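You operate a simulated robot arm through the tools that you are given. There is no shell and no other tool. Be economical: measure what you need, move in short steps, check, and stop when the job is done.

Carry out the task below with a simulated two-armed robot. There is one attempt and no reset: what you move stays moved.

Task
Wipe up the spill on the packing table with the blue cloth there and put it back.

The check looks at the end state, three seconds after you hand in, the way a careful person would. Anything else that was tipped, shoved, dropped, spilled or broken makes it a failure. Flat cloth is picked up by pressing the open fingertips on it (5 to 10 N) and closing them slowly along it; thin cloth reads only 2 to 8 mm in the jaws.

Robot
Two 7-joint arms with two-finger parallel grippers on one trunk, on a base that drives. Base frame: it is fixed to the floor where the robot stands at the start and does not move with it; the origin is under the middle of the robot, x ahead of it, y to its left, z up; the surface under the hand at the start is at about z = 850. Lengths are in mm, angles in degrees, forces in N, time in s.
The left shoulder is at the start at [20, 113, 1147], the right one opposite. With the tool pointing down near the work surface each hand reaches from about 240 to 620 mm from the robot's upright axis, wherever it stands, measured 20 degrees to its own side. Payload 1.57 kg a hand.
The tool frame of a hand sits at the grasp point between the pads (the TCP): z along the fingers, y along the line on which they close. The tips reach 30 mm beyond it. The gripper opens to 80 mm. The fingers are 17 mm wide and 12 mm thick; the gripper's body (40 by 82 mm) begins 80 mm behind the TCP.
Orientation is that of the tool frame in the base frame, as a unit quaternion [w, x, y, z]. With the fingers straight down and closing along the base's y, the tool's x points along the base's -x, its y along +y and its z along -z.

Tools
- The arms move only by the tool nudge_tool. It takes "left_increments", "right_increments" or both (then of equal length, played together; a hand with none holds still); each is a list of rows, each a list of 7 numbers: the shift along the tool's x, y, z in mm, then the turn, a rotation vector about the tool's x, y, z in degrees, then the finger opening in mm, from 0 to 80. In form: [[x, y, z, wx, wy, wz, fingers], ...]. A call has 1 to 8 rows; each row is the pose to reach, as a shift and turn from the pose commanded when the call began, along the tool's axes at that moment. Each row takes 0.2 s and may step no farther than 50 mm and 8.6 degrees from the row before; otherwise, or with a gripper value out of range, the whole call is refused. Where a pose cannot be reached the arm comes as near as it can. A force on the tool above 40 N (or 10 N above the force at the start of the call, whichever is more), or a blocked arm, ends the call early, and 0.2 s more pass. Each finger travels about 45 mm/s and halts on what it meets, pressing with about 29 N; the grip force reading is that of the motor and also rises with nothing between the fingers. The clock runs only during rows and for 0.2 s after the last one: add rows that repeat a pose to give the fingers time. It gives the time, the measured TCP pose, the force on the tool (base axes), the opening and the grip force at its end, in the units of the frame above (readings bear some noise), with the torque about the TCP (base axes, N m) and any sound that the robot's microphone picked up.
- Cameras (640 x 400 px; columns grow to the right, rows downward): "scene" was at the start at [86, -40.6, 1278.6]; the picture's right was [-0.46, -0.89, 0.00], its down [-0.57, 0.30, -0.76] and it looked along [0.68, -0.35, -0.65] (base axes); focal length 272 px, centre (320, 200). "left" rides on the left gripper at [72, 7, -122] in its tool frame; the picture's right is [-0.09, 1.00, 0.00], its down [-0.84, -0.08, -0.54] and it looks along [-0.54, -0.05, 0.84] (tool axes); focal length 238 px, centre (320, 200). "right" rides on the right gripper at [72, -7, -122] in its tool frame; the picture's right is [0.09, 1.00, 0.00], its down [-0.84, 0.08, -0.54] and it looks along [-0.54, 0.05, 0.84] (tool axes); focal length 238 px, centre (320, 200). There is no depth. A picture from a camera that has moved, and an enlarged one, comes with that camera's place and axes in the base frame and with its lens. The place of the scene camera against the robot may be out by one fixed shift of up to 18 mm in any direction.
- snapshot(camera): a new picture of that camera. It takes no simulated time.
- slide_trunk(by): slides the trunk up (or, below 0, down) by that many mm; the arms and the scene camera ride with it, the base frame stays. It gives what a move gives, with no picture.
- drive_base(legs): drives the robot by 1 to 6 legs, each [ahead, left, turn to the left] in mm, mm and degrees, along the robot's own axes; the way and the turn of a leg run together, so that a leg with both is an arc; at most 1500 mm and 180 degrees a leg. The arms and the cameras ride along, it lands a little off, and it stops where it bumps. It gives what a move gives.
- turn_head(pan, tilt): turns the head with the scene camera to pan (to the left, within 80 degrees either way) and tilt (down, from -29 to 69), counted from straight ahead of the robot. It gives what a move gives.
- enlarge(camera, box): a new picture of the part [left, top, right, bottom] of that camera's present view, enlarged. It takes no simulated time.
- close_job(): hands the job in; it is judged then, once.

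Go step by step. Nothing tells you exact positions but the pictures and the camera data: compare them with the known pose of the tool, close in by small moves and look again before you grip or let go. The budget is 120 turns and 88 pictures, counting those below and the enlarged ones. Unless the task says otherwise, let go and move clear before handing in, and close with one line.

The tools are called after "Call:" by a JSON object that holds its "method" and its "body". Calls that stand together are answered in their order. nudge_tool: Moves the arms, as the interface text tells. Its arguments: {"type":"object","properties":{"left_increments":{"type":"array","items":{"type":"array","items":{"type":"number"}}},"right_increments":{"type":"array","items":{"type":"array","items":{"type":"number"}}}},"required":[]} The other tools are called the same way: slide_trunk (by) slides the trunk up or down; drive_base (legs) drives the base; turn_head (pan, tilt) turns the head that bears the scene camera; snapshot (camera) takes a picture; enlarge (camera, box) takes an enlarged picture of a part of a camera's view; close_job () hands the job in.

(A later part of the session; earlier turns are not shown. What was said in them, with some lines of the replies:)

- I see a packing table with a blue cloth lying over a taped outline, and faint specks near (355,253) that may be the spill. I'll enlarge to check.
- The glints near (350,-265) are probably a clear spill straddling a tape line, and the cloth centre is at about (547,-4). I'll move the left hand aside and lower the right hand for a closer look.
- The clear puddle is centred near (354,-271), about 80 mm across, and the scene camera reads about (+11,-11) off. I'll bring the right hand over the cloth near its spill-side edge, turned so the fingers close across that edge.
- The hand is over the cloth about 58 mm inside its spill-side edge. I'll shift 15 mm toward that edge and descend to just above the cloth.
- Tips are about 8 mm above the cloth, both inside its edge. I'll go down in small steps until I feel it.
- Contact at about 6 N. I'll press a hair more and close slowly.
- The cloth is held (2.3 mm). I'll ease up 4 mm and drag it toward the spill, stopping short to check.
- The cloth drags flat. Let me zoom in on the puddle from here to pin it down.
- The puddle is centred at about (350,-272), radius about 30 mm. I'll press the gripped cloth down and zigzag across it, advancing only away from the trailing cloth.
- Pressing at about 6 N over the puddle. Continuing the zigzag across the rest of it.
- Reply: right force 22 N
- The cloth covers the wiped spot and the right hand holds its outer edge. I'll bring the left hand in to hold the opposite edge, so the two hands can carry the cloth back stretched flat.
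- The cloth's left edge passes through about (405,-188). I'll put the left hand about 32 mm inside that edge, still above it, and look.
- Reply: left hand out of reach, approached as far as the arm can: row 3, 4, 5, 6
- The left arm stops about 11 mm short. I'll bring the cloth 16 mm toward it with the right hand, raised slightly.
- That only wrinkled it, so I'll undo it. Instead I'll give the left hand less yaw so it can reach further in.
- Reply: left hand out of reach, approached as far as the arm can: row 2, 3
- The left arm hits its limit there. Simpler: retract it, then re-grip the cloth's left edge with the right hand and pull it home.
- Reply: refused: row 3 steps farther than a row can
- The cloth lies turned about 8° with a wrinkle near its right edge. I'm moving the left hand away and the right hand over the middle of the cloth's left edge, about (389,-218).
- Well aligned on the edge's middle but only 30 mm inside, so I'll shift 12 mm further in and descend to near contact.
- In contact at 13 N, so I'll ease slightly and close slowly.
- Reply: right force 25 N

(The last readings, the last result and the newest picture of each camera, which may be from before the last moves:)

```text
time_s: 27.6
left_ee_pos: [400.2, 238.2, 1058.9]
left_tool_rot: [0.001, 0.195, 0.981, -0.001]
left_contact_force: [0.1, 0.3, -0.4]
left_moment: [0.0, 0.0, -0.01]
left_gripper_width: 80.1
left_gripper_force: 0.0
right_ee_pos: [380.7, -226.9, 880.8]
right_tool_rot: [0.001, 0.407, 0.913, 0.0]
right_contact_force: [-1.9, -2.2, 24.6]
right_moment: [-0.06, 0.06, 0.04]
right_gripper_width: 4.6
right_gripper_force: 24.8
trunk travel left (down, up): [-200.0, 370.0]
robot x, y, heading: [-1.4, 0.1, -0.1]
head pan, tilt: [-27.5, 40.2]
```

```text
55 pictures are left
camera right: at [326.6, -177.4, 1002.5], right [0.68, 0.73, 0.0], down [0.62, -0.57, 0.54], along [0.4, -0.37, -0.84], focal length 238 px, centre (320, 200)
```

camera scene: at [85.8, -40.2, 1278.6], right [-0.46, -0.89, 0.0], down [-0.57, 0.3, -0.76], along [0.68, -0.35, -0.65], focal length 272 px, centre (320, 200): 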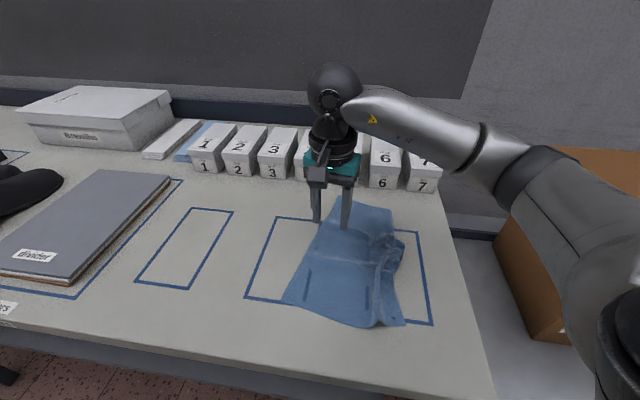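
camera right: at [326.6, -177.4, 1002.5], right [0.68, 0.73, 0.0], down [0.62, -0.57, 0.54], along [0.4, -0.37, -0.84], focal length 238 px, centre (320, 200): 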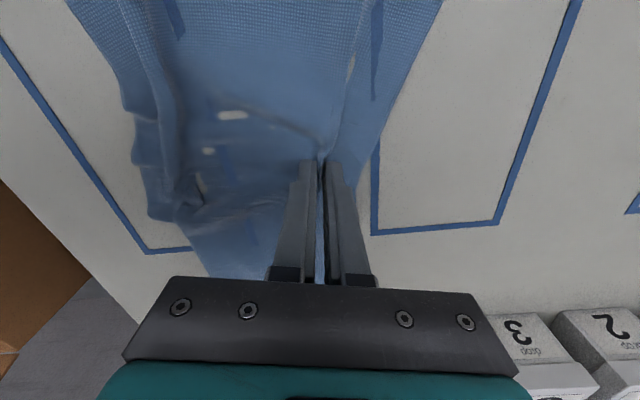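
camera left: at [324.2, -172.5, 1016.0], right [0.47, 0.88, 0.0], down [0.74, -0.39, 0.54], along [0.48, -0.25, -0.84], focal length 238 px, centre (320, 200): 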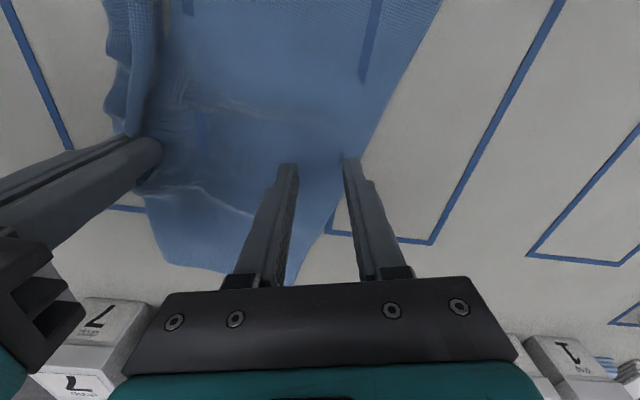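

Gripped (4.6 mm). I'll lift slightly and drag the cloth halfway home while turning it back, then check the spill spot.

Call:
{"method": "nudge_tool", "body": {"right_increments": [[0, 0, -4, 0, 0, 0, 0], [5, 25, -5, 0, 0, 0, 0], [13, 57, -5, 0, 0, -2, 0], [21, 93, -5, 0, 0, -4, 0], [29, 129, -5, 0, 0, -6, 0], [38, 168, -5, 0, 0, -8, 0], [46, 203, -5, 0, 0, -9.4, 0], [46, 203, -5, 0, 0, -9.4, 0]]}}

Call:
{"method": "snapshot", "body": {"camera": "right"}}

Call:
{"method": "snapshot", "body": {"camera": "scene"}}

Call:
{"method": "enlarge", "body": {"camera": "scene", "box": [310, 200, 450, 330]}}

```text
time_s: 29.4
left_ee_pos: [401.3, 237.3, 1057.9]
left_tool_rot: [0.0, 0.196, 0.981, 0.0]
left_contact_force: [0.7, 0.5, -0.1]
left_moment: [0.02, 0.0, 0.0]
left_gripper_width: 79.9
left_gripper_force: 0.1
right_ee_pos: [501.2, -57.0, 884.8]
right_tool_rot: [0.0, 0.33, 0.944, 0.0]
right_contact_force: [0.1, 0.9, -0.1]
right_moment: [0.0, 0.0, -0.03]
right_gripper_width: 2.1
right_gripper_force: 23.1
trunk travel left (down, up): [-200.0, 370.0]
robot x, y, heading: [-2.5, -4.1, -0.2]
head pan, tilt: [-27.5, 40.2]
```

```text
54 pictures are left
camera right: at [441.2, -17.1, 1005.9], right [0.55, 0.84, 0.0], down [0.7, -0.46, 0.54], along [0.45, -0.3, -0.84], focal length 238 px, centre (320, 200)
```

right: 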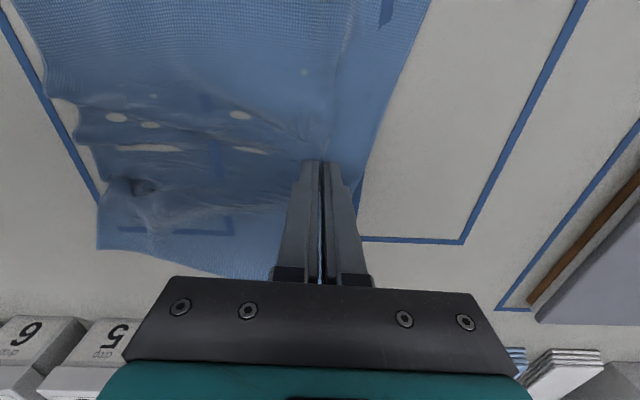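

```text
53 pictures are left
camera scene: at [85.9, -40.7, 1278.6], right [-0.46, -0.89, 0.0], down [-0.57, 0.3, -0.76], along [0.68, -0.35, -0.65], focal length 272 px, centre (320, 200)
```

scene: 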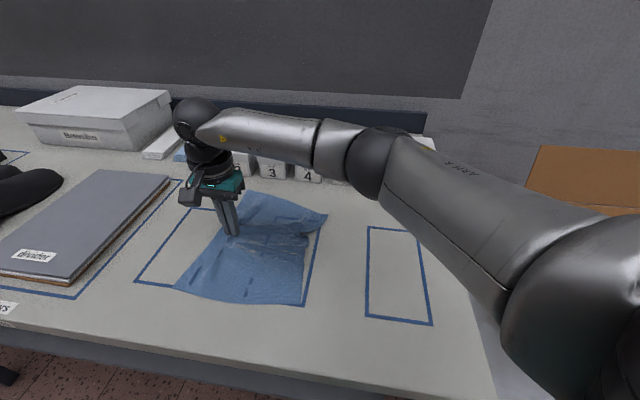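

```text
3.08 times, centred on (380, 265) of scene
camera zoom: at [85.9, -40.7, 1278.6], right [-0.46, -0.89, 0.0], down [-0.57, 0.3, -0.76], along [0.68, -0.35, -0.65], focal length 836 px, centre (135, 0)
```

zoom: 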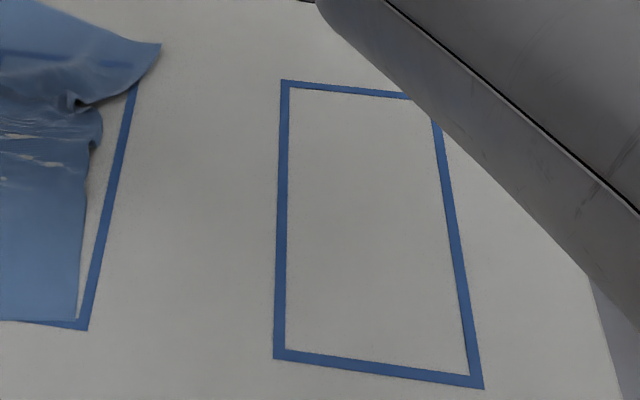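

The spill spot now looks clean. I'll drag the remaining 150 mm home with a 8° turn, moving the left hand further aside meanwhile.

Call:
{"method": "nudge_tool", "body": {"left_increments": [[12, 12, 0, 0, 0, 0, 80], [24, 24, 0, 0, 0, 0, 80], [36, 36, 0, 0, 0, 0, 80], [48, 50, 0, 0, 0, 0, 80], [58, 62, 0, 0, 0, 0, 80], [58, 62, 0, 0, 0, 0, 80]], "right_increments": [[2, 30, 0, 0, 0, -1.6, 0], [5, 60, 0, 0, 0, -3.2, 0], [8, 90, 0, 0, 0, -4.8, 0], [10, 120, 0, 0, 0, -6.4, 0], [12, 150, 0, 0, 0, -8, 0], [12, 150, 0, 0, 0, -8, 0]]}}

Call:
{"method": "snapshot", "body": {"camera": "scene"}}

Call:
{"method": "snapshot", "body": {"camera": "right"}}

```text
time_s: 30.8
left_ee_pos: [370.6, 319.3, 1058.0]
left_tool_rot: [0.0, 0.195, 0.981, 0.0]
left_contact_force: [-1.1, 0.0, 0.9]
left_moment: [-0.02, -0.02, 0.0]
left_gripper_width: 80.0
left_gripper_force: 0.0
right_ee_pos: [537.5, 37.1, 897.9]
right_tool_rot: [0.001, 0.263, 0.965, 0.0]
right_contact_force: [-0.5, -0.1, 0.2]
right_moment: [-0.03, 0.02, 0.02]
right_gripper_width: 2.0
right_gripper_force: 24.4
right hand out of reach, approached as far as the arm can: row 3, 4, 5, 6
trunk travel left (down, up): [-200.0, 370.0]
robot x, y, heading: [-1.9, -1.6, -0.2]
head pan, tilt: [-27.5, 40.2]
```

```text
51 pictures are left
camera scene: at [85.9, -39.8, 1278.6], right [-0.46, -0.89, 0.0], down [-0.57, 0.3, -0.76], along [0.68, -0.35, -0.65], focal length 272 px, centre (320, 200)
```

scene: 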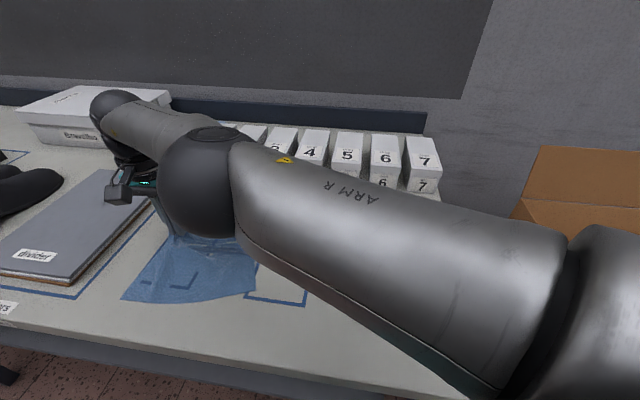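

```text
50 pictures are left
camera right: at [472.0, 68.6, 1020.1], right [0.43, 0.9, 0.0], down [0.76, -0.36, 0.54], along [0.49, -0.23, -0.84], focal length 238 px, centre (320, 200)
```

right: 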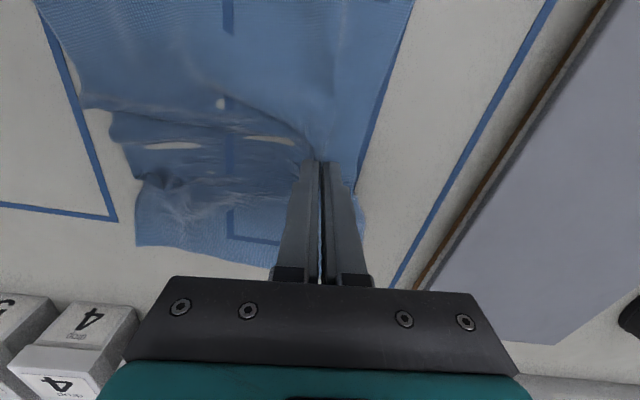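

The right arm is at its limit about 55 mm short of home. I'll release here, withdraw the right hand, and finish with the left.

Call:
{"method": "nudge_tool", "body": {"right_increments": [[0, -5, 12, 0, 0, 0, 0], [0, -5, 12, 0, 0, 0, 10], [0, -5, 12, 0, 0, 0, 20], [0, -5, 12, 0, 0, 0, 30], [0, -5, -30, 0, 0, 0, 30], [0, -5, -70, 0, 0, 0, 40], [0, -50, -90, 0, 0, 0, 50], [0, -98, -95, 0, 0, 0, 50]]}}

Call:
{"method": "nudge_tool", "body": {"right_increments": [[15, -40, -15, 0, 0, 0, 50], [30, -80, -20, 0, 0, 0, 50], [45, -120, -20, 0, 0, 0, 50], [60, -160, -20, 0, 0, 0, 50], [60, -200, -20, 0, 0, 0, 50], [60, -240, -20, 0, 0, 0, 50]]}}

Call:
{"method": "snapshot", "body": {"camera": "scene"}}

Call:
{"method": "snapshot", "body": {"camera": "right"}}

```text
time_s: 32.6
left_ee_pos: [369.9, 320.2, 1059.1]
left_tool_rot: [0.0, 0.195, 0.981, -0.001]
left_contact_force: [-0.1, 0.4, -0.7]
left_moment: [-0.05, 0.01, -0.01]
left_gripper_width: 79.9
left_gripper_force: 0.0
right_ee_pos: [553.6, -24.9, 1007.4]
right_tool_rot: [-0.001, 0.263, 0.965, -0.002]
right_contact_force: [-0.3, 1.1, -0.1]
right_moment: [-0.03, 0.02, -0.01]
right_gripper_width: 50.0
right_gripper_force: 0.1
right hand out of reach, approached as far as the arm can: row 5, 6, 7, 8
trunk travel left (down, up): [-200.0, 370.0]
robot x, y, heading: [4.8, -0.8, -0.1]
head pan, tilt: [-27.5, 40.2]
```

```text
time_s: 34.0
left_ee_pos: [369.9, 317.1, 1060.0]
left_tool_rot: [0.0, 0.197, 0.98, 0.0]
left_contact_force: [0.3, -0.4, 0.9]
left_moment: [0.01, -0.02, 0.03]
left_gripper_width: 79.8
left_gripper_force: 0.0
right_ee_pos: [379.3, -204.1, 1026.9]
right_tool_rot: [0.0, 0.264, 0.965, 0.0]
right_contact_force: [-0.3, -0.1, -0.4]
right_moment: [0.02, -0.01, 0.02]
right_gripper_width: 49.8
right_gripper_force: 0.0
trunk travel left (down, up): [-200.0, 370.0]
robot x, y, heading: [-0.9, -2.4, -0.1]
head pan, tilt: [-27.5, 40.2]
```

```text
49 pictures are left
camera scene: at [85.6, -41.2, 1278.6], right [-0.46, -0.89, 0.0], down [-0.57, 0.3, -0.76], along [0.68, -0.35, -0.65], focal length 272 px, centre (320, 200)
```

scene: 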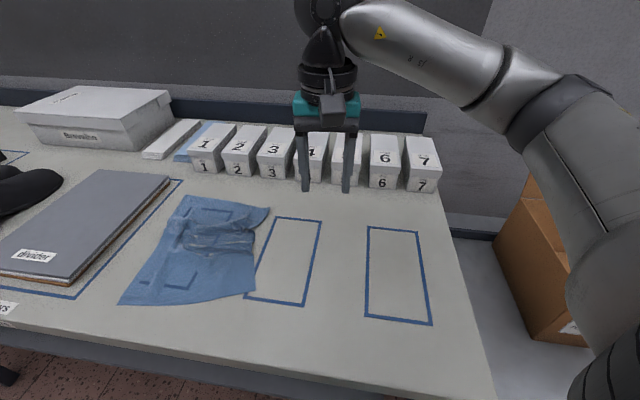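

```text
48 pictures are left
camera right: at [314.2, -171.6, 1149.1], right [0.43, 0.9, 0.0], down [0.76, -0.36, 0.54], along [0.49, -0.23, -0.84], focal length 238 px, centre (320, 200)
```

right: 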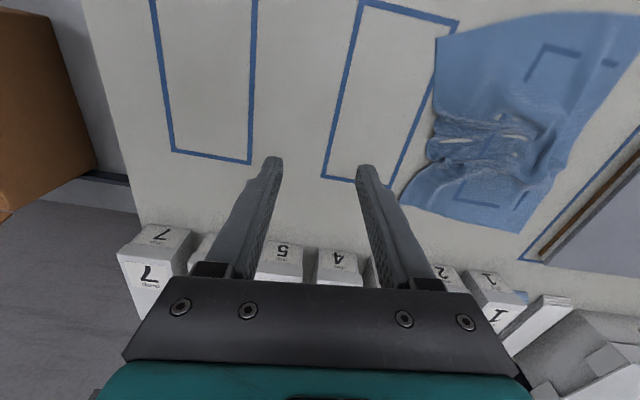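

The cloth is nearly home but skewed and wrinkled, and its far edge is out of reach from here. I want to drive to stand square to the table in front of the cloth, so first I'll raise the hands and look left along the floor.

Call:
{"method": "nudge_tool", "body": {"left_increments": [[20, 0, -40, 0, 0, 0, 60], [40, 0, -80, 0, 0, 0, 40]], "right_increments": [[20, 0, -40, 0, 0, 0, 40], [40, 0, -80, 0, 0, 0, 40]]}}

Call:
{"method": "turn_head", "body": {"pan": 50, "tilt": 45}}

Call:
{"method": "snapshot", "body": {"camera": "scene"}}

```text
time_s: 34.6
left_ee_pos: [334.1, 332.9, 1140.4]
left_tool_rot: [0.0, 0.196, 0.981, -0.001]
left_contact_force: [-0.3, 0.1, -0.1]
left_moment: [-0.03, 0.01, 0.03]
left_gripper_width: 39.8
left_gripper_force: 0.0
right_ee_pos: [345.6, -181.9, 1108.9]
right_tool_rot: [0.001, 0.264, 0.965, -0.001]
right_contact_force: [0.1, 0.0, 0.5]
right_moment: [-0.01, -0.02, 0.0]
right_gripper_width: 40.0
right_gripper_force: 0.1
trunk travel left (down, up): [-200.0, 370.0]
robot x, y, heading: [-1.3, -0.5, 0.1]
head pan, tilt: [-27.5, 40.2]
```

```text
time_s: 36.1
left_ee_pos: [335.0, 333.3, 1139.0]
left_tool_rot: [0.0, 0.195, 0.981, 0.0]
left_contact_force: [0.4, 0.4, -0.3]
left_moment: [0.01, 0.03, -0.01]
left_gripper_width: 39.7
left_gripper_force: 0.0
right_ee_pos: [346.7, -180.9, 1107.7]
right_tool_rot: [0.0, 0.264, 0.965, -0.001]
right_contact_force: [0.6, 0.3, 0.8]
right_moment: [-0.01, 0.02, -0.01]
right_gripper_width: 40.0
right_gripper_force: 0.0
trunk travel left (down, up): [-200.0, 370.0]
robot x, y, heading: [-1.4, 1.8, -0.0]
head pan, tilt: [50.0, 45.0]
```

```text
47 pictures are left
camera scene: at [63.0, 60.8, 1271.7], right [0.77, -0.64, 0.0], down [-0.45, -0.54, -0.71], along [0.45, 0.54, -0.71], focal length 272 px, centre (320, 200)
```

scene: 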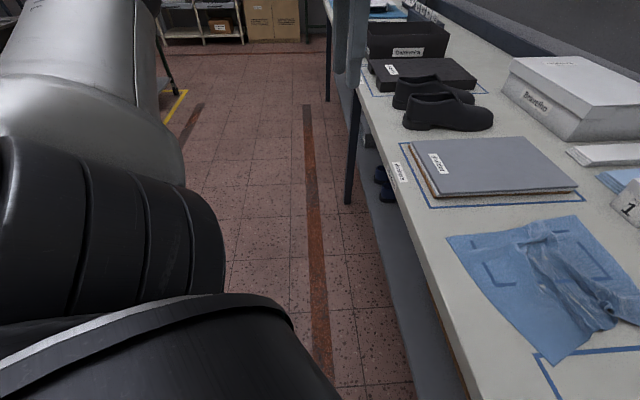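

The floor along the table is clear. I'll translate along the table's edge, then turn right to face it squarely.

Call:
{"method": "drive_base", "body": {"legs": [[205, 262, 0], [0, 0, -38.7]]}}

Call:
{"method": "turn_head", "body": {"pan": 0, "tilt": 50}}

Call:
{"method": "snapshot", "body": {"camera": "scene"}}

```text
time_s: 40.1
left_ee_pos: [676.0, 312.2, 1139.7]
left_tool_rot: [0.0, 0.508, 0.861, 0.0]
left_contact_force: [-0.2, -0.6, 0.9]
left_moment: [0.01, 0.01, -0.01]
left_gripper_width: 39.8
left_gripper_force: 0.0
right_ee_pos: [365.3, -97.4, 1107.5]
right_tool_rot: [0.0, 0.567, 0.824, 0.0]
right_contact_force: [0.3, 0.5, 0.0]
right_moment: [0.04, -0.01, -0.01]
right_gripper_width: 40.0
right_gripper_force: 0.1
trunk travel left (down, up): [-200.0, 370.0]
robot x, y, heading: [206.6, 258.2, -38.4]
head pan, tilt: [50.0, 45.0]
```

```text
time_s: 41.3
left_ee_pos: [676.1, 311.3, 1139.4]
left_tool_rot: [0.0, 0.509, 0.861, 0.0]
left_contact_force: [0.8, -0.1, -0.2]
left_moment: [0.0, 0.0, 0.02]
left_gripper_width: 40.3
left_gripper_force: 0.1
right_ee_pos: [364.1, -96.9, 1107.3]
right_tool_rot: [0.0, 0.567, 0.824, -0.001]
right_contact_force: [-0.6, -0.6, -0.4]
right_moment: [-0.01, -0.01, 0.03]
right_gripper_width: 40.1
right_gripper_force: 0.0
trunk travel left (down, up): [-200.0, 370.0]
robot x, y, heading: [204.9, 258.4, -38.5]
head pan, tilt: [0.0, 50.0]
```

```text
46 pictures are left
camera scene: at [274.9, 204.5, 1264.8], right [-0.62, -0.78, 0.0], down [-0.6, 0.48, -0.64], along [0.5, -0.4, -0.77], focal length 272 px, centre (320, 200)
```

scene: 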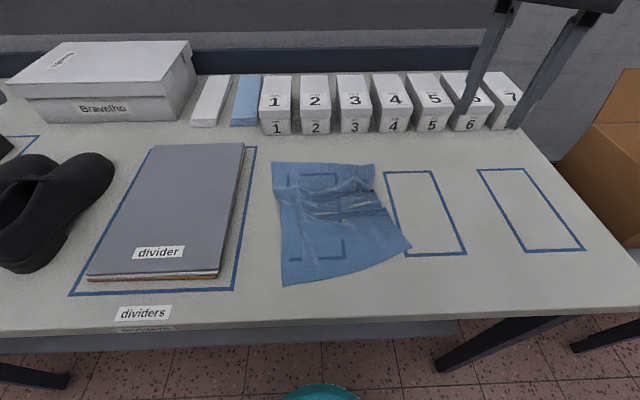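

Now I'm square to the cloth, with both hands able to reach all of it. I'll smooth it by pressing closed fingertips and sliding outward, so first I'll align both hands and bring them over the cloth (right near the near-right corner, left near the far edge).

Call:
{"method": "nudge_tool", "body": {"left_increments": [[-34.5, -22.8, 10, 0, 0, -3, 20], [-69, -45.6, 20, 0, 0, -6, 0], [-103, -68.4, 40, 0, 0, -9, 0], [-138, -91.3, 60, 0, 0, -12, 0], [-172, -114, 80, 0, 0, -15, 0], [-207, -137, 100, 0, 0, -18, 0], [-241, -160, 120, 0, 0, -21, 0], [-276, -182.6, 140, 0, 0, -22.7, 0]], "right_increments": [[4.5, 5, 20, 0, 0, -4, 20], [9, 10, 40, 0, 0, -8, 0], [13, 15, 60, 0, 0, -12, 0], [18, 20, 80, 0, 0, -16, 0], [22, 26, 100, 0, 0, -20, 0], [27, 31, 120, 0, 0, -24, 0], [32, 36, 140, 0, 0, -28, 0], [36, 41, 160, 0, 0, -30.6, 0]]}}

Call:
{"method": "snapshot", "body": {"camera": "scene"}}

Call:
{"method": "snapshot", "body": {"camera": "left"}}

Call:
{"method": "snapshot", "body": {"camera": "right"}}

```text
time_s: 43.1
left_ee_pos: [649.8, -17.9, 998.0]
left_tool_rot: [0.0, 0.329, 0.944, 0.001]
left_contact_force: [-0.1, 0.1, 0.0]
left_moment: [0.0, 0.02, 0.03]
left_gripper_width: 0.0
left_gripper_force: 21.3
right_ee_pos: [389.7, -50.5, 947.0]
right_tool_rot: [0.0, 0.329, 0.944, 0.001]
right_contact_force: [0.3, -0.8, 0.3]
right_moment: [0.02, 0.0, 0.0]
right_gripper_width: 0.0
right_gripper_force: 20.8
trunk travel left (down, up): [-200.0, 370.0]
robot x, y, heading: [205.5, 254.0, -38.7]
head pan, tilt: [0.0, 50.0]
```

```text
45 pictures are left
camera scene: at [274.6, 203.8, 1264.7], right [-0.62, -0.78, 0.0], down [-0.6, 0.48, -0.64], along [0.5, -0.4, -0.77], focal length 272 px, centre (320, 200)
```

scene: 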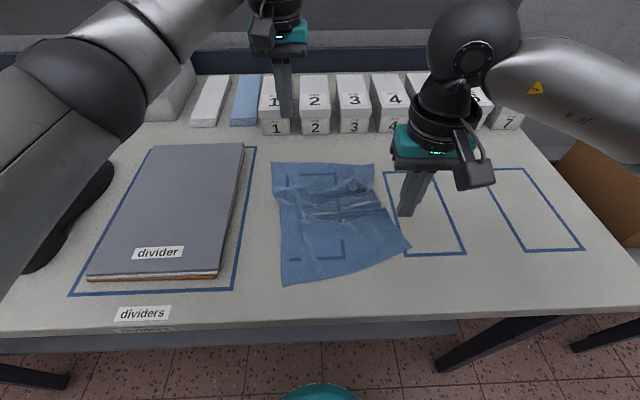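

```text
44 pictures are left
camera left: at [597.0, 32.5, 1118.8], right [0.69, 0.72, 0.0], down [0.61, -0.58, 0.54], along [0.39, -0.37, -0.84], focal length 238 px, centre (320, 200)
```

left: 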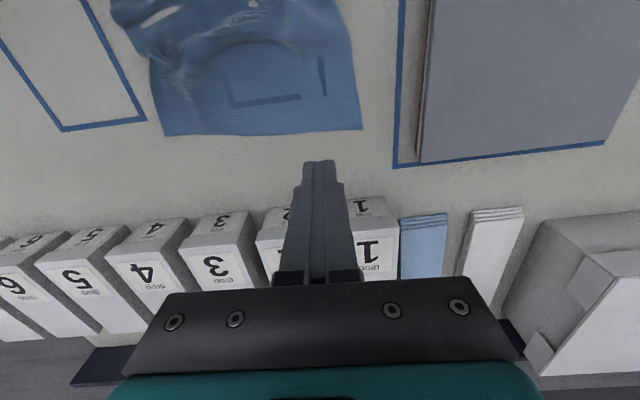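

```text
43 pictures are left
camera right: at [329.8, -10.8, 1068.9], right [0.55, 0.84, 0.0], down [0.7, -0.46, 0.54], along [0.45, -0.3, -0.84], focal length 238 px, centre (320, 200)
```

right: 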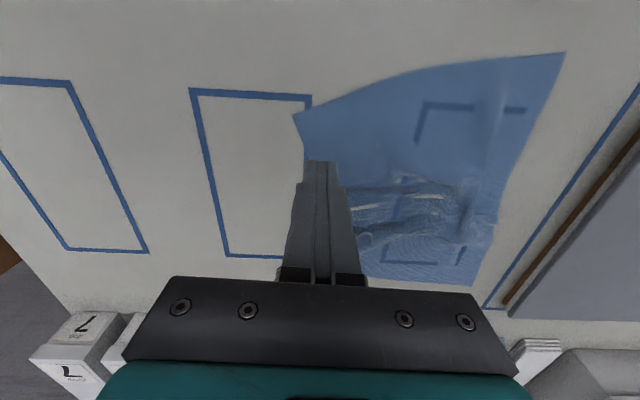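

Left tips are just past the far edge and right tips are at the near-right corner. I'll shift each about 20 mm inward and descend close to the cloth.

Call:
{"method": "nudge_tool", "body": {"left_increments": [[10, 0, 30, 0, 0, 0, 0], [20, 0, 60, 0, 0, 0, 0], [22, 0, 90, 0, 0, 0, 0], [22, 0, 108, 0, 0, 0, 0], [22, 0, 113, 0, 0, 0, 0], [22, 0, 115, 0, 0, 0, 0]], "right_increments": [[0, 10, 10, 0, 0, 0, 0], [0, 22, 25, 0, 0, 0, 0], [0, 22, 40, 0, 0, 0, 0], [0, 22, 55, 0, 0, 0, 0], [0, 22, 62, 0, 0, 0, 0], [0, 22, 64, 0, 0, 0, 0]]}}

```text
time_s: 44.5
left_ee_pos: [632.0, -4.0, 882.5]
left_tool_rot: [0.0, 0.328, 0.945, 0.0]
left_contact_force: [0.0, 0.3, 0.2]
left_moment: [0.0, 0.03, -0.03]
left_gripper_width: 0.0
left_gripper_force: 21.6
right_ee_pos: [403.1, -32.5, 884.0]
right_tool_rot: [0.0, 0.33, 0.944, 0.0]
right_contact_force: [0.1, -0.2, -0.4]
right_moment: [0.01, 0.03, 0.0]
right_gripper_width: 0.0
right_gripper_force: 21.6
trunk travel left (down, up): [-200.0, 370.0]
robot x, y, heading: [206.0, 260.8, -38.3]
head pan, tilt: [0.0, 50.0]
```

Call:
{"method": "nudge_tool", "body": {"left_increments": [[0, 0, 1, 0, 0, 0, 0], [0, 0, 2, 0, 0, 0, 0], [0, 0, 2.5, 0, 0, 0, 0]], "right_increments": [[0, 0, 1.5, 0, 0, 0, 0], [0, 0, 3, 0, 0, 0, 0], [0, 0, 3.5, 0, 0, 0, 0]]}}

```text
time_s: 45.3
left_ee_pos: [630.7, -4.8, 882.0]
left_tool_rot: [0.0, 0.329, 0.944, 0.0]
left_contact_force: [0.8, 0.2, 0.1]
left_moment: [-0.05, -0.01, 0.01]
left_gripper_width: 0.1
left_gripper_force: 21.0
right_ee_pos: [403.2, -31.1, 882.6]
right_tool_rot: [0.002, 0.33, 0.944, 0.0]
right_contact_force: [-0.6, 0.0, 12.7]
right_moment: [-0.05, 0.06, 0.02]
right_gripper_width: 0.4
right_gripper_force: 21.4
trunk travel left (down, up): [-200.0, 370.0]
robot x, y, heading: [205.5, 261.2, -38.7]
head pan, tilt: [0.0, 50.0]
```

Call:
{"method": "nudge_tool", "body": {"left_increments": [[0, 0, 0.7, 0, 0, 0, 0], [0, 0, 1.3, 0, 0, 0, 0]]}}

```text
time_s: 45.9
left_ee_pos: [631.5, -3.8, 880.9]
left_tool_rot: [0.0, 0.329, 0.944, -0.001]
left_contact_force: [-0.1, 0.0, 1.3]
left_moment: [0.0, 0.02, 0.02]
left_gripper_width: 0.0
left_gripper_force: 21.3
right_ee_pos: [404.9, -32.0, 881.5]
right_tool_rot: [0.002, 0.33, 0.944, 0.0]
right_contact_force: [0.6, -1.9, 18.3]
right_moment: [0.02, 0.02, -0.01]
right_gripper_width: 0.1
right_gripper_force: 21.6
trunk travel left (down, up): [-200.0, 370.0]
robot x, y, heading: [206.6, 259.0, -38.3]
head pan, tilt: [0.0, 50.0]
```

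Now sliding: left fingertip pushes the far edge outward while right draws the near-right corner toward its home.

Call:
{"method": "nudge_tool", "body": {"left_increments": [[0, 0, 0.7, 0, 0, 0, 0], [-6, 1, 0.8, 0, 0, 0, 0], [-13, 2, 0.8, 0, 0, 0, 0], [-20, 3, 0.8, 0, 0, 0, 0], [-27, 4, 0.8, 0, 0, 0, 0], [-34, 5, 0.8, 0, 0, 0, 0], [-40, 5, 0.8, 0, 0, 0, 0]], "right_increments": [[0, 0, -0.5, 0, 0, 0, 0], [9, 4, -0.5, 0, 0, 0, 0], [18, 8, -0.5, 0, 0, 0, 0], [27, 12, -0.5, 0, 0, 0, 0], [36, 16, -0.5, 0, 0, 0, 0], [45, 20, -0.5, 0, 0, 0, 0], [54, 24, -0.5, 0, 0, 0, 0]]}}

Call:
{"method": "snapshot", "body": {"camera": "scene"}}

```text
time_s: 47.5
left_ee_pos: [665.8, -24.8, 881.2]
left_tool_rot: [0.001, 0.33, 0.944, 0.0]
left_contact_force: [-4.6, 2.4, 14.8]
left_moment: [0.06, 0.13, 0.01]
left_gripper_width: 0.1
left_gripper_force: 21.3
right_ee_pos: [376.5, 20.9, 881.2]
right_tool_rot: [0.002, 0.331, 0.944, 0.0]
right_contact_force: [4.7, -4.9, 20.4]
right_moment: [-0.1, -0.13, 0.0]
right_gripper_width: 0.0
right_gripper_force: 21.5
trunk travel left (down, up): [-200.0, 370.0]
robot x, y, heading: [205.6, 261.6, -38.5]
head pan, tilt: [0.0, 50.0]
```

```text
42 pictures are left
camera scene: at [273.4, 205.7, 1265.1], right [-0.62, -0.78, 0.0], down [-0.6, 0.48, -0.64], along [0.5, -0.4, -0.77], focal length 272 px, centre (320, 200)
```

scene: 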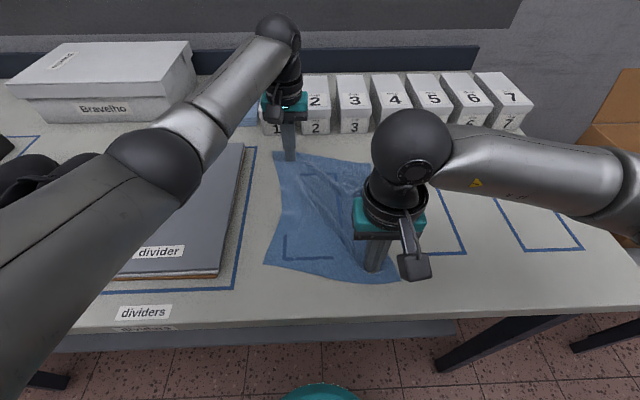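

The sliding works very well. Lifting both hands to review the cloth.

Call:
{"method": "nudge_tool", "body": {"left_increments": [[0, 0, -40, 0, 0, 0, 0], [30, 20, -80, 0, 0, 0, 0], [60, 50, -110, 0, 0, 0, 0], [80, 90, -120, 0, 0, 0, 0], [90, 130, -120, 0, 0, 0, 0]], "right_increments": [[0, 0, -40, 0, 0, 0, 0], [0, -30, -70, 0, 0, 0, 0], [0, -70, -90, 0, 0, 0, 0], [0, -110, -100, 0, 0, 0, 0], [0, -150, -100, 0, 0, 0, 0]]}}

Call:
{"method": "snapshot", "body": {"camera": "scene"}}

Call:
{"method": "enlarge", "body": {"camera": "scene", "box": [230, 120, 430, 310]}}

```text
refused: row 2 steps farther than a row can; nothing moved
```

```text
41 pictures are left
camera scene: at [273.4, 205.7, 1265.1], right [-0.62, -0.78, 0.0], down [-0.6, 0.48, -0.64], along [0.5, -0.4, -0.77], focal length 272 px, centre (320, 200)
```

scene: 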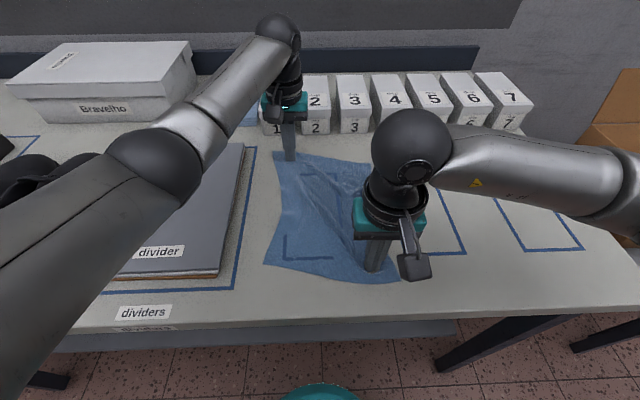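

```text
2.11 times, centred on (330, 215) of scene
camera zoom: at [273.4, 205.7, 1265.1], right [-0.62, -0.78, 0.0], down [-0.6, 0.48, -0.64], along [0.5, -0.4, -0.77], focal length 572 px, centre (299, 168)
```

zoom: 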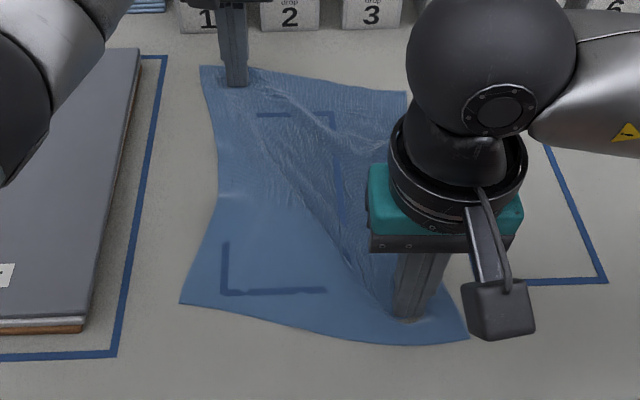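

Nearly home: the far-right corner still needs about 31 mm outward and the near-left about (-14,+22). I'll hop the right hand to the far-right and the left to the near-left.

Call:
{"method": "nudge_tool", "body": {"left_increments": [[0, 4, -40, 0, 0, 0, 0], [45, 10, -45, 0, 0, 0, 0], [91, 19, -45, 0, 0, 0, 0], [137, 19, -45, 0, 0, 0, 0], [183, 19, -45, 0, 0, 0, 0], [228, 19, -45, 0, 0, 0, 0], [228, 19, -10, 0, 0, 0, 0], [228, 19, -4, 0, 0, 0, 0]], "right_increments": [[0, 0, -40, 0, 0, 0, 0], [-44, 1, -45, 0, 0, 0, 0], [-88, 2, -45, 0, 0, 0, 0], [-133, 3, -45, 0, 0, 0, 0], [-177, 4, -45, 0, 0, 0, 0], [-221, 4, -45, 0, 0, 0, 0], [-221, 4, -10, 0, 0, 0, 0], [-221, 4, -4, 0, 0, 0, 0]]}}

Call:
{"method": "snapshot", "body": {"camera": "scene"}}

```text
time_s: 49.3
left_ee_pos: [499.8, 132.4, 883.9]
left_tool_rot: [0.0, 0.329, 0.944, 0.0]
left_contact_force: [0.2, 0.1, 0.1]
left_moment: [-0.02, 0.0, 0.03]
left_gripper_width: 0.1
left_gripper_force: 21.7
right_ee_pos: [552.3, -114.4, 884.4]
right_tool_rot: [-0.001, 0.329, 0.944, 0.0]
right_contact_force: [0.0, 0.3, -0.2]
right_moment: [0.03, -0.03, 0.02]
right_gripper_width: 0.0
right_gripper_force: 21.6
trunk travel left (down, up): [-200.0, 370.0]
robot x, y, heading: [207.8, 257.7, -38.5]
head pan, tilt: [0.0, 50.0]
```

```text
39 pictures are left
camera scene: at [274.9, 204.4, 1264.8], right [-0.62, -0.78, 0.0], down [-0.6, 0.48, -0.64], along [0.5, -0.4, -0.77], focal length 272 px, centre (320, 200)
```

scene: 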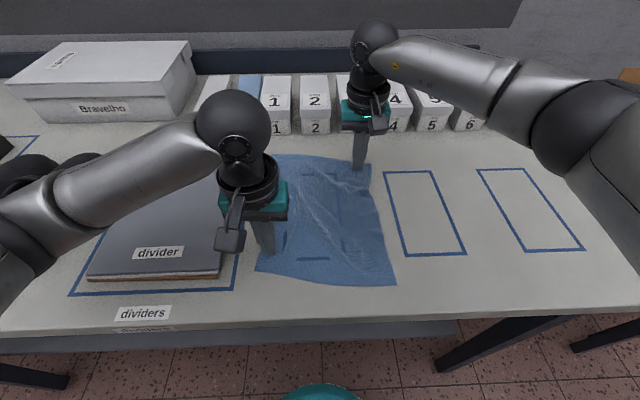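

Pressing both tips down and sliding: right outward by 30, left slightly out to the near-left.

Call:
{"method": "nudge_tool", "body": {"left_increments": [[0, 0, 2, 0, 0, 0, 0], [0, 0, 3.5, 0, 0, 0, 0], [0, 0, 3.8, 0, 0, 0, 0]], "right_increments": [[0, 0, 2, 0, 0, 0, 0], [0, 0, 3.5, 0, 0, 0, 0], [0, 0, 3.8, 0, 0, 0, 0]]}}

```text
time_s: 50.1
left_ee_pos: [500.4, 132.5, 880.3]
left_tool_rot: [0.001, 0.329, 0.944, -0.001]
left_contact_force: [0.6, 1.4, 16.1]
left_moment: [0.1, -0.07, 0.06]
left_gripper_width: 0.0
left_gripper_force: 21.3
right_ee_pos: [551.3, -114.8, 881.2]
right_tool_rot: [0.0, 0.33, 0.944, 0.0]
right_contact_force: [-0.6, -1.1, 1.2]
right_moment: [0.03, 0.0, 0.01]
right_gripper_width: 0.2
right_gripper_force: 20.5
trunk travel left (down, up): [-200.0, 370.0]
robot x, y, heading: [211.3, 263.5, -38.4]
head pan, tilt: [0.0, 50.0]
```

Call:
{"method": "nudge_tool", "body": {"left_increments": [[0, 0, -0.3, 0, 0, 0, 0], [2, 3, -0.3, 0, 0, 0, 0], [4, 6, -0.3, 0, 0, 0, 0], [6, 9, -0.3, 0, 0, 0, 0], [8, 12, -0.3, 0, 0, 0, 0], [9, 14, -0.3, 0, 0, 0, 0]], "right_increments": [[0, 0, 1, 0, 0, 0, 0], [-6, 0, 1, 0, 0, 0, 0], [-13, 0, 1, 0, 0, 0, 0], [-20, 0, 1, 0, 0, 0, 0], [-27, 0, 1, 0, 0, 0, 0], [-33, 0, 1, 0, 0, 0, 0]]}}

Call:
{"method": "nudge_tool", "body": {"left_increments": [[0, 0, -40, 0, 0, 0, 0], [0, 40, -70, 0, 0, 0, 0], [0, 80, -90, 0, 0, 0, 0], [0, 120, -110, 0, 0, 0, 0], [0, 160, -130, 0, 0, 0, 0]], "right_increments": [[0, 0, -45, 0, 0, 0, 0], [20, -30, -75, 0, 0, 0, 0], [40, -70, -90, 0, 0, 0, 0], [60, -110, -100, 0, 0, 0, 0], [80, -150, -110, 0, 0, 0, 0]]}}

Call:
{"method": "snapshot", "body": {"camera": "scene"}}

Call:
{"method": "enlarge", "body": {"camera": "scene", "box": [230, 120, 430, 310]}}

```text
time_s: 51.5
left_ee_pos: [499.9, 148.9, 880.5]
left_tool_rot: [0.002, 0.329, 0.944, -0.001]
left_contact_force: [-0.7, -3.7, 21.2]
left_moment: [-0.07, -0.03, -0.03]
left_gripper_width: 0.1
left_gripper_force: 21.9
right_ee_pos: [577.5, -135.1, 880.8]
right_tool_rot: [0.001, 0.33, 0.944, 0.0]
right_contact_force: [-2.7, 3.4, 12.4]
right_moment: [0.08, 0.15, -0.01]
right_gripper_width: 0.0
right_gripper_force: 21.1
trunk travel left (down, up): [-200.0, 370.0]
robot x, y, heading: [203.9, 257.0, -38.4]
head pan, tilt: [0.0, 50.0]
```

```text
time_s: 52.7
left_ee_pos: [600.5, 274.2, 1010.2]
left_tool_rot: [-0.001, 0.33, 0.944, 0.001]
left_contact_force: [0.0, 1.0, -0.2]
left_moment: [0.01, 0.02, 0.0]
left_gripper_width: 0.1
left_gripper_force: 21.2
right_ee_pos: [421.7, -203.4, 989.2]
right_tool_rot: [0.0, 0.329, 0.944, 0.0]
right_contact_force: [0.5, 0.4, -0.5]
right_moment: [-0.02, 0.01, -0.03]
right_gripper_width: 0.0
right_gripper_force: 21.7
trunk travel left (down, up): [-200.0, 370.0]
robot x, y, heading: [204.5, 263.1, -38.6]
head pan, tilt: [0.0, 50.0]
```

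```text
38 pictures are left
camera scene: at [274.3, 204.7, 1264.8], right [-0.62, -0.78, 0.0], down [-0.6, 0.48, -0.64], along [0.5, -0.4, -0.77], focal length 272 px, centre (320, 200)
```

scene: 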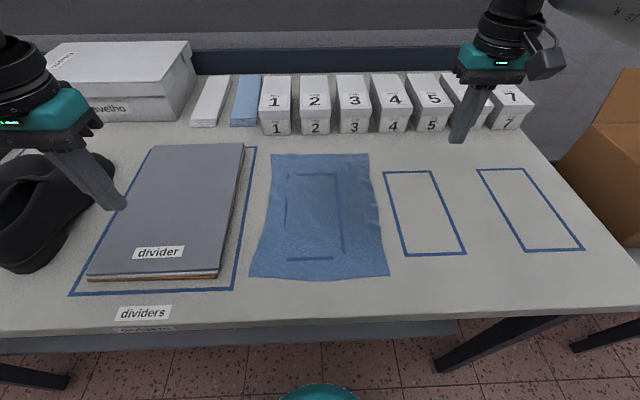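

```text
2.11 times, centred on (330, 215) of scene
camera zoom: at [274.3, 204.7, 1264.8], right [-0.62, -0.78, 0.0], down [-0.6, 0.48, -0.64], along [0.5, -0.4, -0.77], focal length 572 px, centre (299, 168)
```

zoom: 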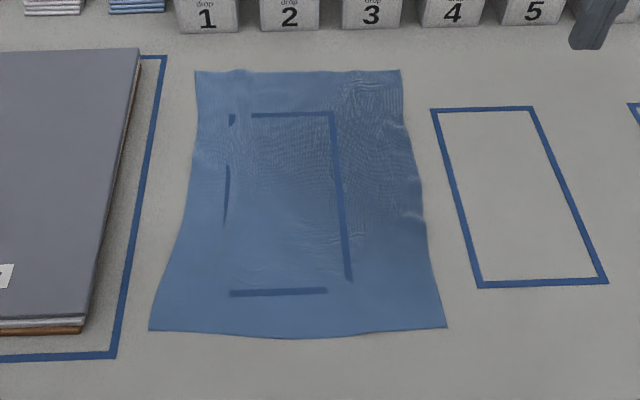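

The cloth lies flat and centred on its outline. Now I'll check the spill spot closely from two cameras.

Call:
{"method": "enlarge", "body": {"camera": "scene", "box": [400, 150, 600, 280]}}

Call:
{"method": "snapshot", "body": {"camera": "right"}}

```text
3.08 times, centred on (500, 215) of scene
camera zoom: at [274.3, 204.7, 1264.8], right [-0.62, -0.78, 0.0], down [-0.6, 0.48, -0.64], along [0.5, -0.4, -0.77], focal length 836 px, centre (-234, 154)
```

zoom: 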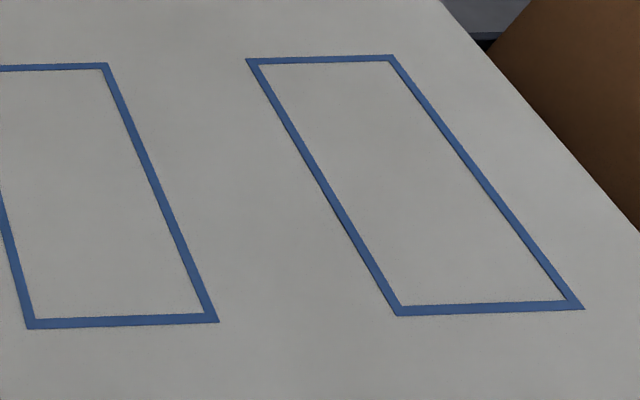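

```text
35 pictures are left
camera right: at [361.7, -163.4, 1112.2], right [0.55, 0.84, 0.0], down [0.7, -0.46, 0.54], along [0.45, -0.3, -0.84], focal length 238 px, centre (320, 200)
```

right: 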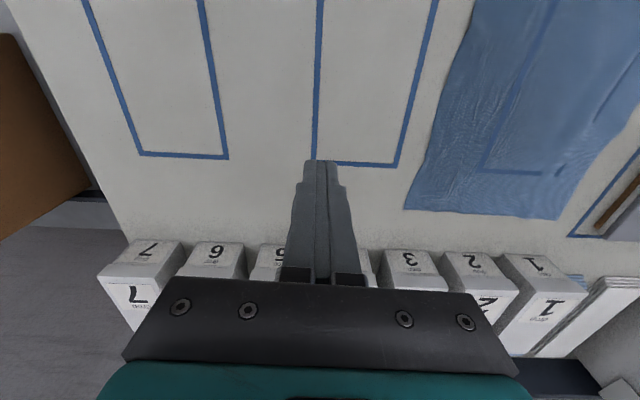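

Call:
{"method": "enlarge", "body": {"camera": "right", "box": [150, 40, 310, 160]}}

Call:
{"method": "nudge_tool", "body": {"right_increments": [[0, 0, 30, 0, 0, 0, 0], [0, 0, 60, 0, 0, 0, 0], [0, 0, 80, 0, 0, 0, 0]]}}

Call:
{"method": "enlarge", "body": {"camera": "right", "box": [80, 0, 300, 180]}}

```text
3.33 times, centred on (230, 100) of right
camera zoom: at [361.7, -163.4, 1112.2], right [0.55, 0.84, 0.0], down [0.7, -0.46, 0.54], along [0.45, -0.3, -0.84], focal length 794 px, centre (620, 533)
```

zoom: 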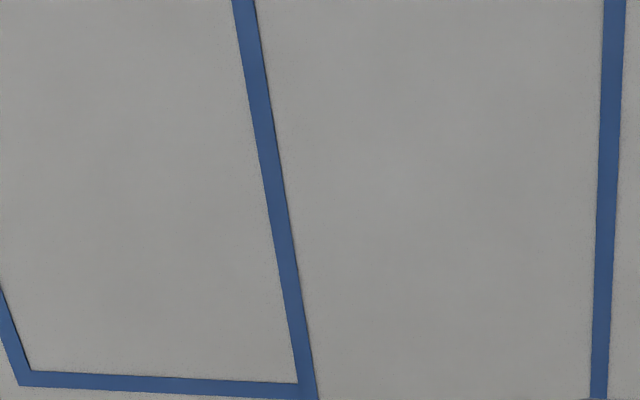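

```text
time_s: 53.5
left_ee_pos: [601.3, 272.1, 1010.7]
left_tool_rot: [0.0, 0.329, 0.944, 0.0]
left_contact_force: [0.5, -0.1, -0.5]
left_moment: [0.0, -0.03, 0.0]
left_gripper_width: 0.0
left_gripper_force: 21.5
right_ee_pos: [421.0, -204.0, 908.8]
right_tool_rot: [-0.001, 0.329, 0.944, 0.0]
right_contact_force: [-0.3, -0.4, -0.2]
right_moment: [0.0, -0.03, -0.04]
right_gripper_width: 0.0
right_gripper_force: 21.1
trunk travel left (down, up): [-200.0, 370.0]
robot x, y, heading: [206.9, 258.4, -38.4]
head pan, tilt: [0.0, 50.0]
```

```text
2.22 times, centred on (190, 90) of right
camera zoom: at [361.4, -163.3, 1031.2], right [0.55, 0.84, 0.0], down [0.7, -0.46, 0.54], along [0.45, -0.3, -0.84], focal length 530 px, centre (609, 444)
```

zoom: 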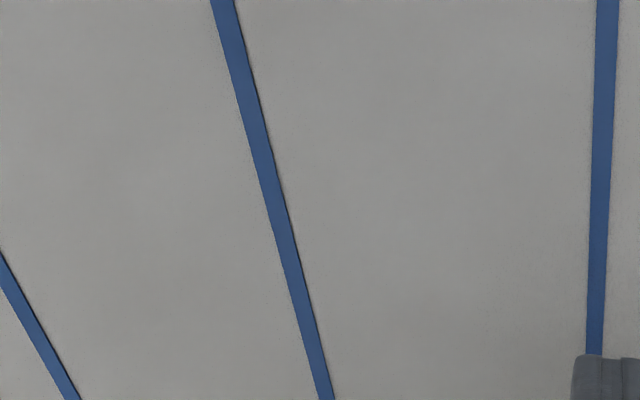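

The spot is clean from the same viewpoint that showed the puddle before. I'll raise the hands clear and hand in.

Call:
{"method": "nudge_tool", "body": {"left_increments": [[0, 0, -40, 0, 0, 0, 20], [0, 0, -80, 0, 0, 0, 20]], "right_increments": [[0, 0, -50, 0, 0, 0, 20], [0, 0, -100, 0, 0, 0, 20]]}}

Call:
{"method": "turn_head", "body": {"pan": 15, "tilt": 40}}

Call:
{"method": "snapshot", "body": {"camera": "scene"}}

```text
time_s: 54.1
left_ee_pos: [599.9, 273.3, 1090.2]
left_tool_rot: [-0.001, 0.329, 0.944, 0.001]
left_contact_force: [0.6, 0.2, 0.3]
left_moment: [0.0, 0.05, 0.0]
left_gripper_width: 20.0
left_gripper_force: 0.0
right_ee_pos: [421.0, -202.5, 1010.7]
right_tool_rot: [-0.001, 0.329, 0.944, -0.001]
right_contact_force: [-0.2, 0.3, 0.9]
right_moment: [-0.03, 0.02, -0.03]
right_gripper_width: 19.7
right_gripper_force: 0.1
trunk travel left (down, up): [-200.0, 370.0]
robot x, y, heading: [205.7, 260.5, -38.6]
head pan, tilt: [0.0, 50.0]
```

```text
time_s: 54.9
left_ee_pos: [601.0, 271.4, 1089.5]
left_tool_rot: [0.0, 0.329, 0.944, 0.0]
left_contact_force: [-1.0, 0.0, -0.1]
left_moment: [-0.01, -0.02, 0.01]
left_gripper_width: 20.0
left_gripper_force: 0.1
right_ee_pos: [421.1, -202.6, 1009.4]
right_tool_rot: [0.0, 0.33, 0.944, 0.0]
right_contact_force: [-1.4, 0.3, -0.8]
right_moment: [0.01, -0.01, -0.01]
right_gripper_width: 20.0
right_gripper_force: 0.2
trunk travel left (down, up): [-200.0, 370.0]
robot x, y, heading: [205.1, 260.3, -38.3]
head pan, tilt: [15.0, 40.0]
```

```text
32 pictures are left
camera scene: at [292.5, 218.5, 1278.9], right [-0.4, -0.92, 0.0], down [-0.59, 0.26, -0.77], along [0.7, -0.31, -0.64], focal length 272 px, centre (320, 200)
```

scene: 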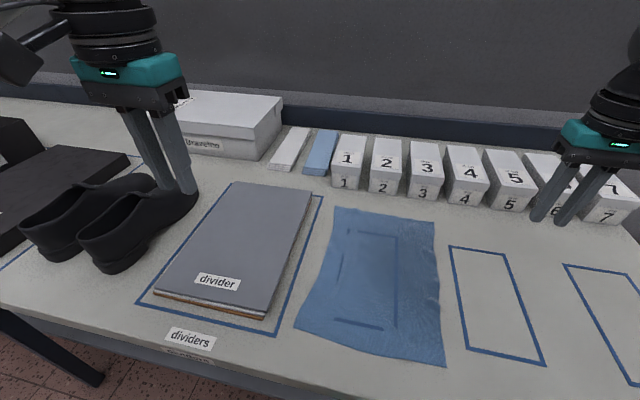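

The cloth is back in place, the spill is gone, and everything else looks untouched.

Call:
{"method": "close_job", "body": {}}

```text
The job is handed in.
```

I wiped up the spill with the blue cloth and laid the cloth flat over its taped outline again; close-ups show the spot clean, and nothing else on the table looks disturbed.
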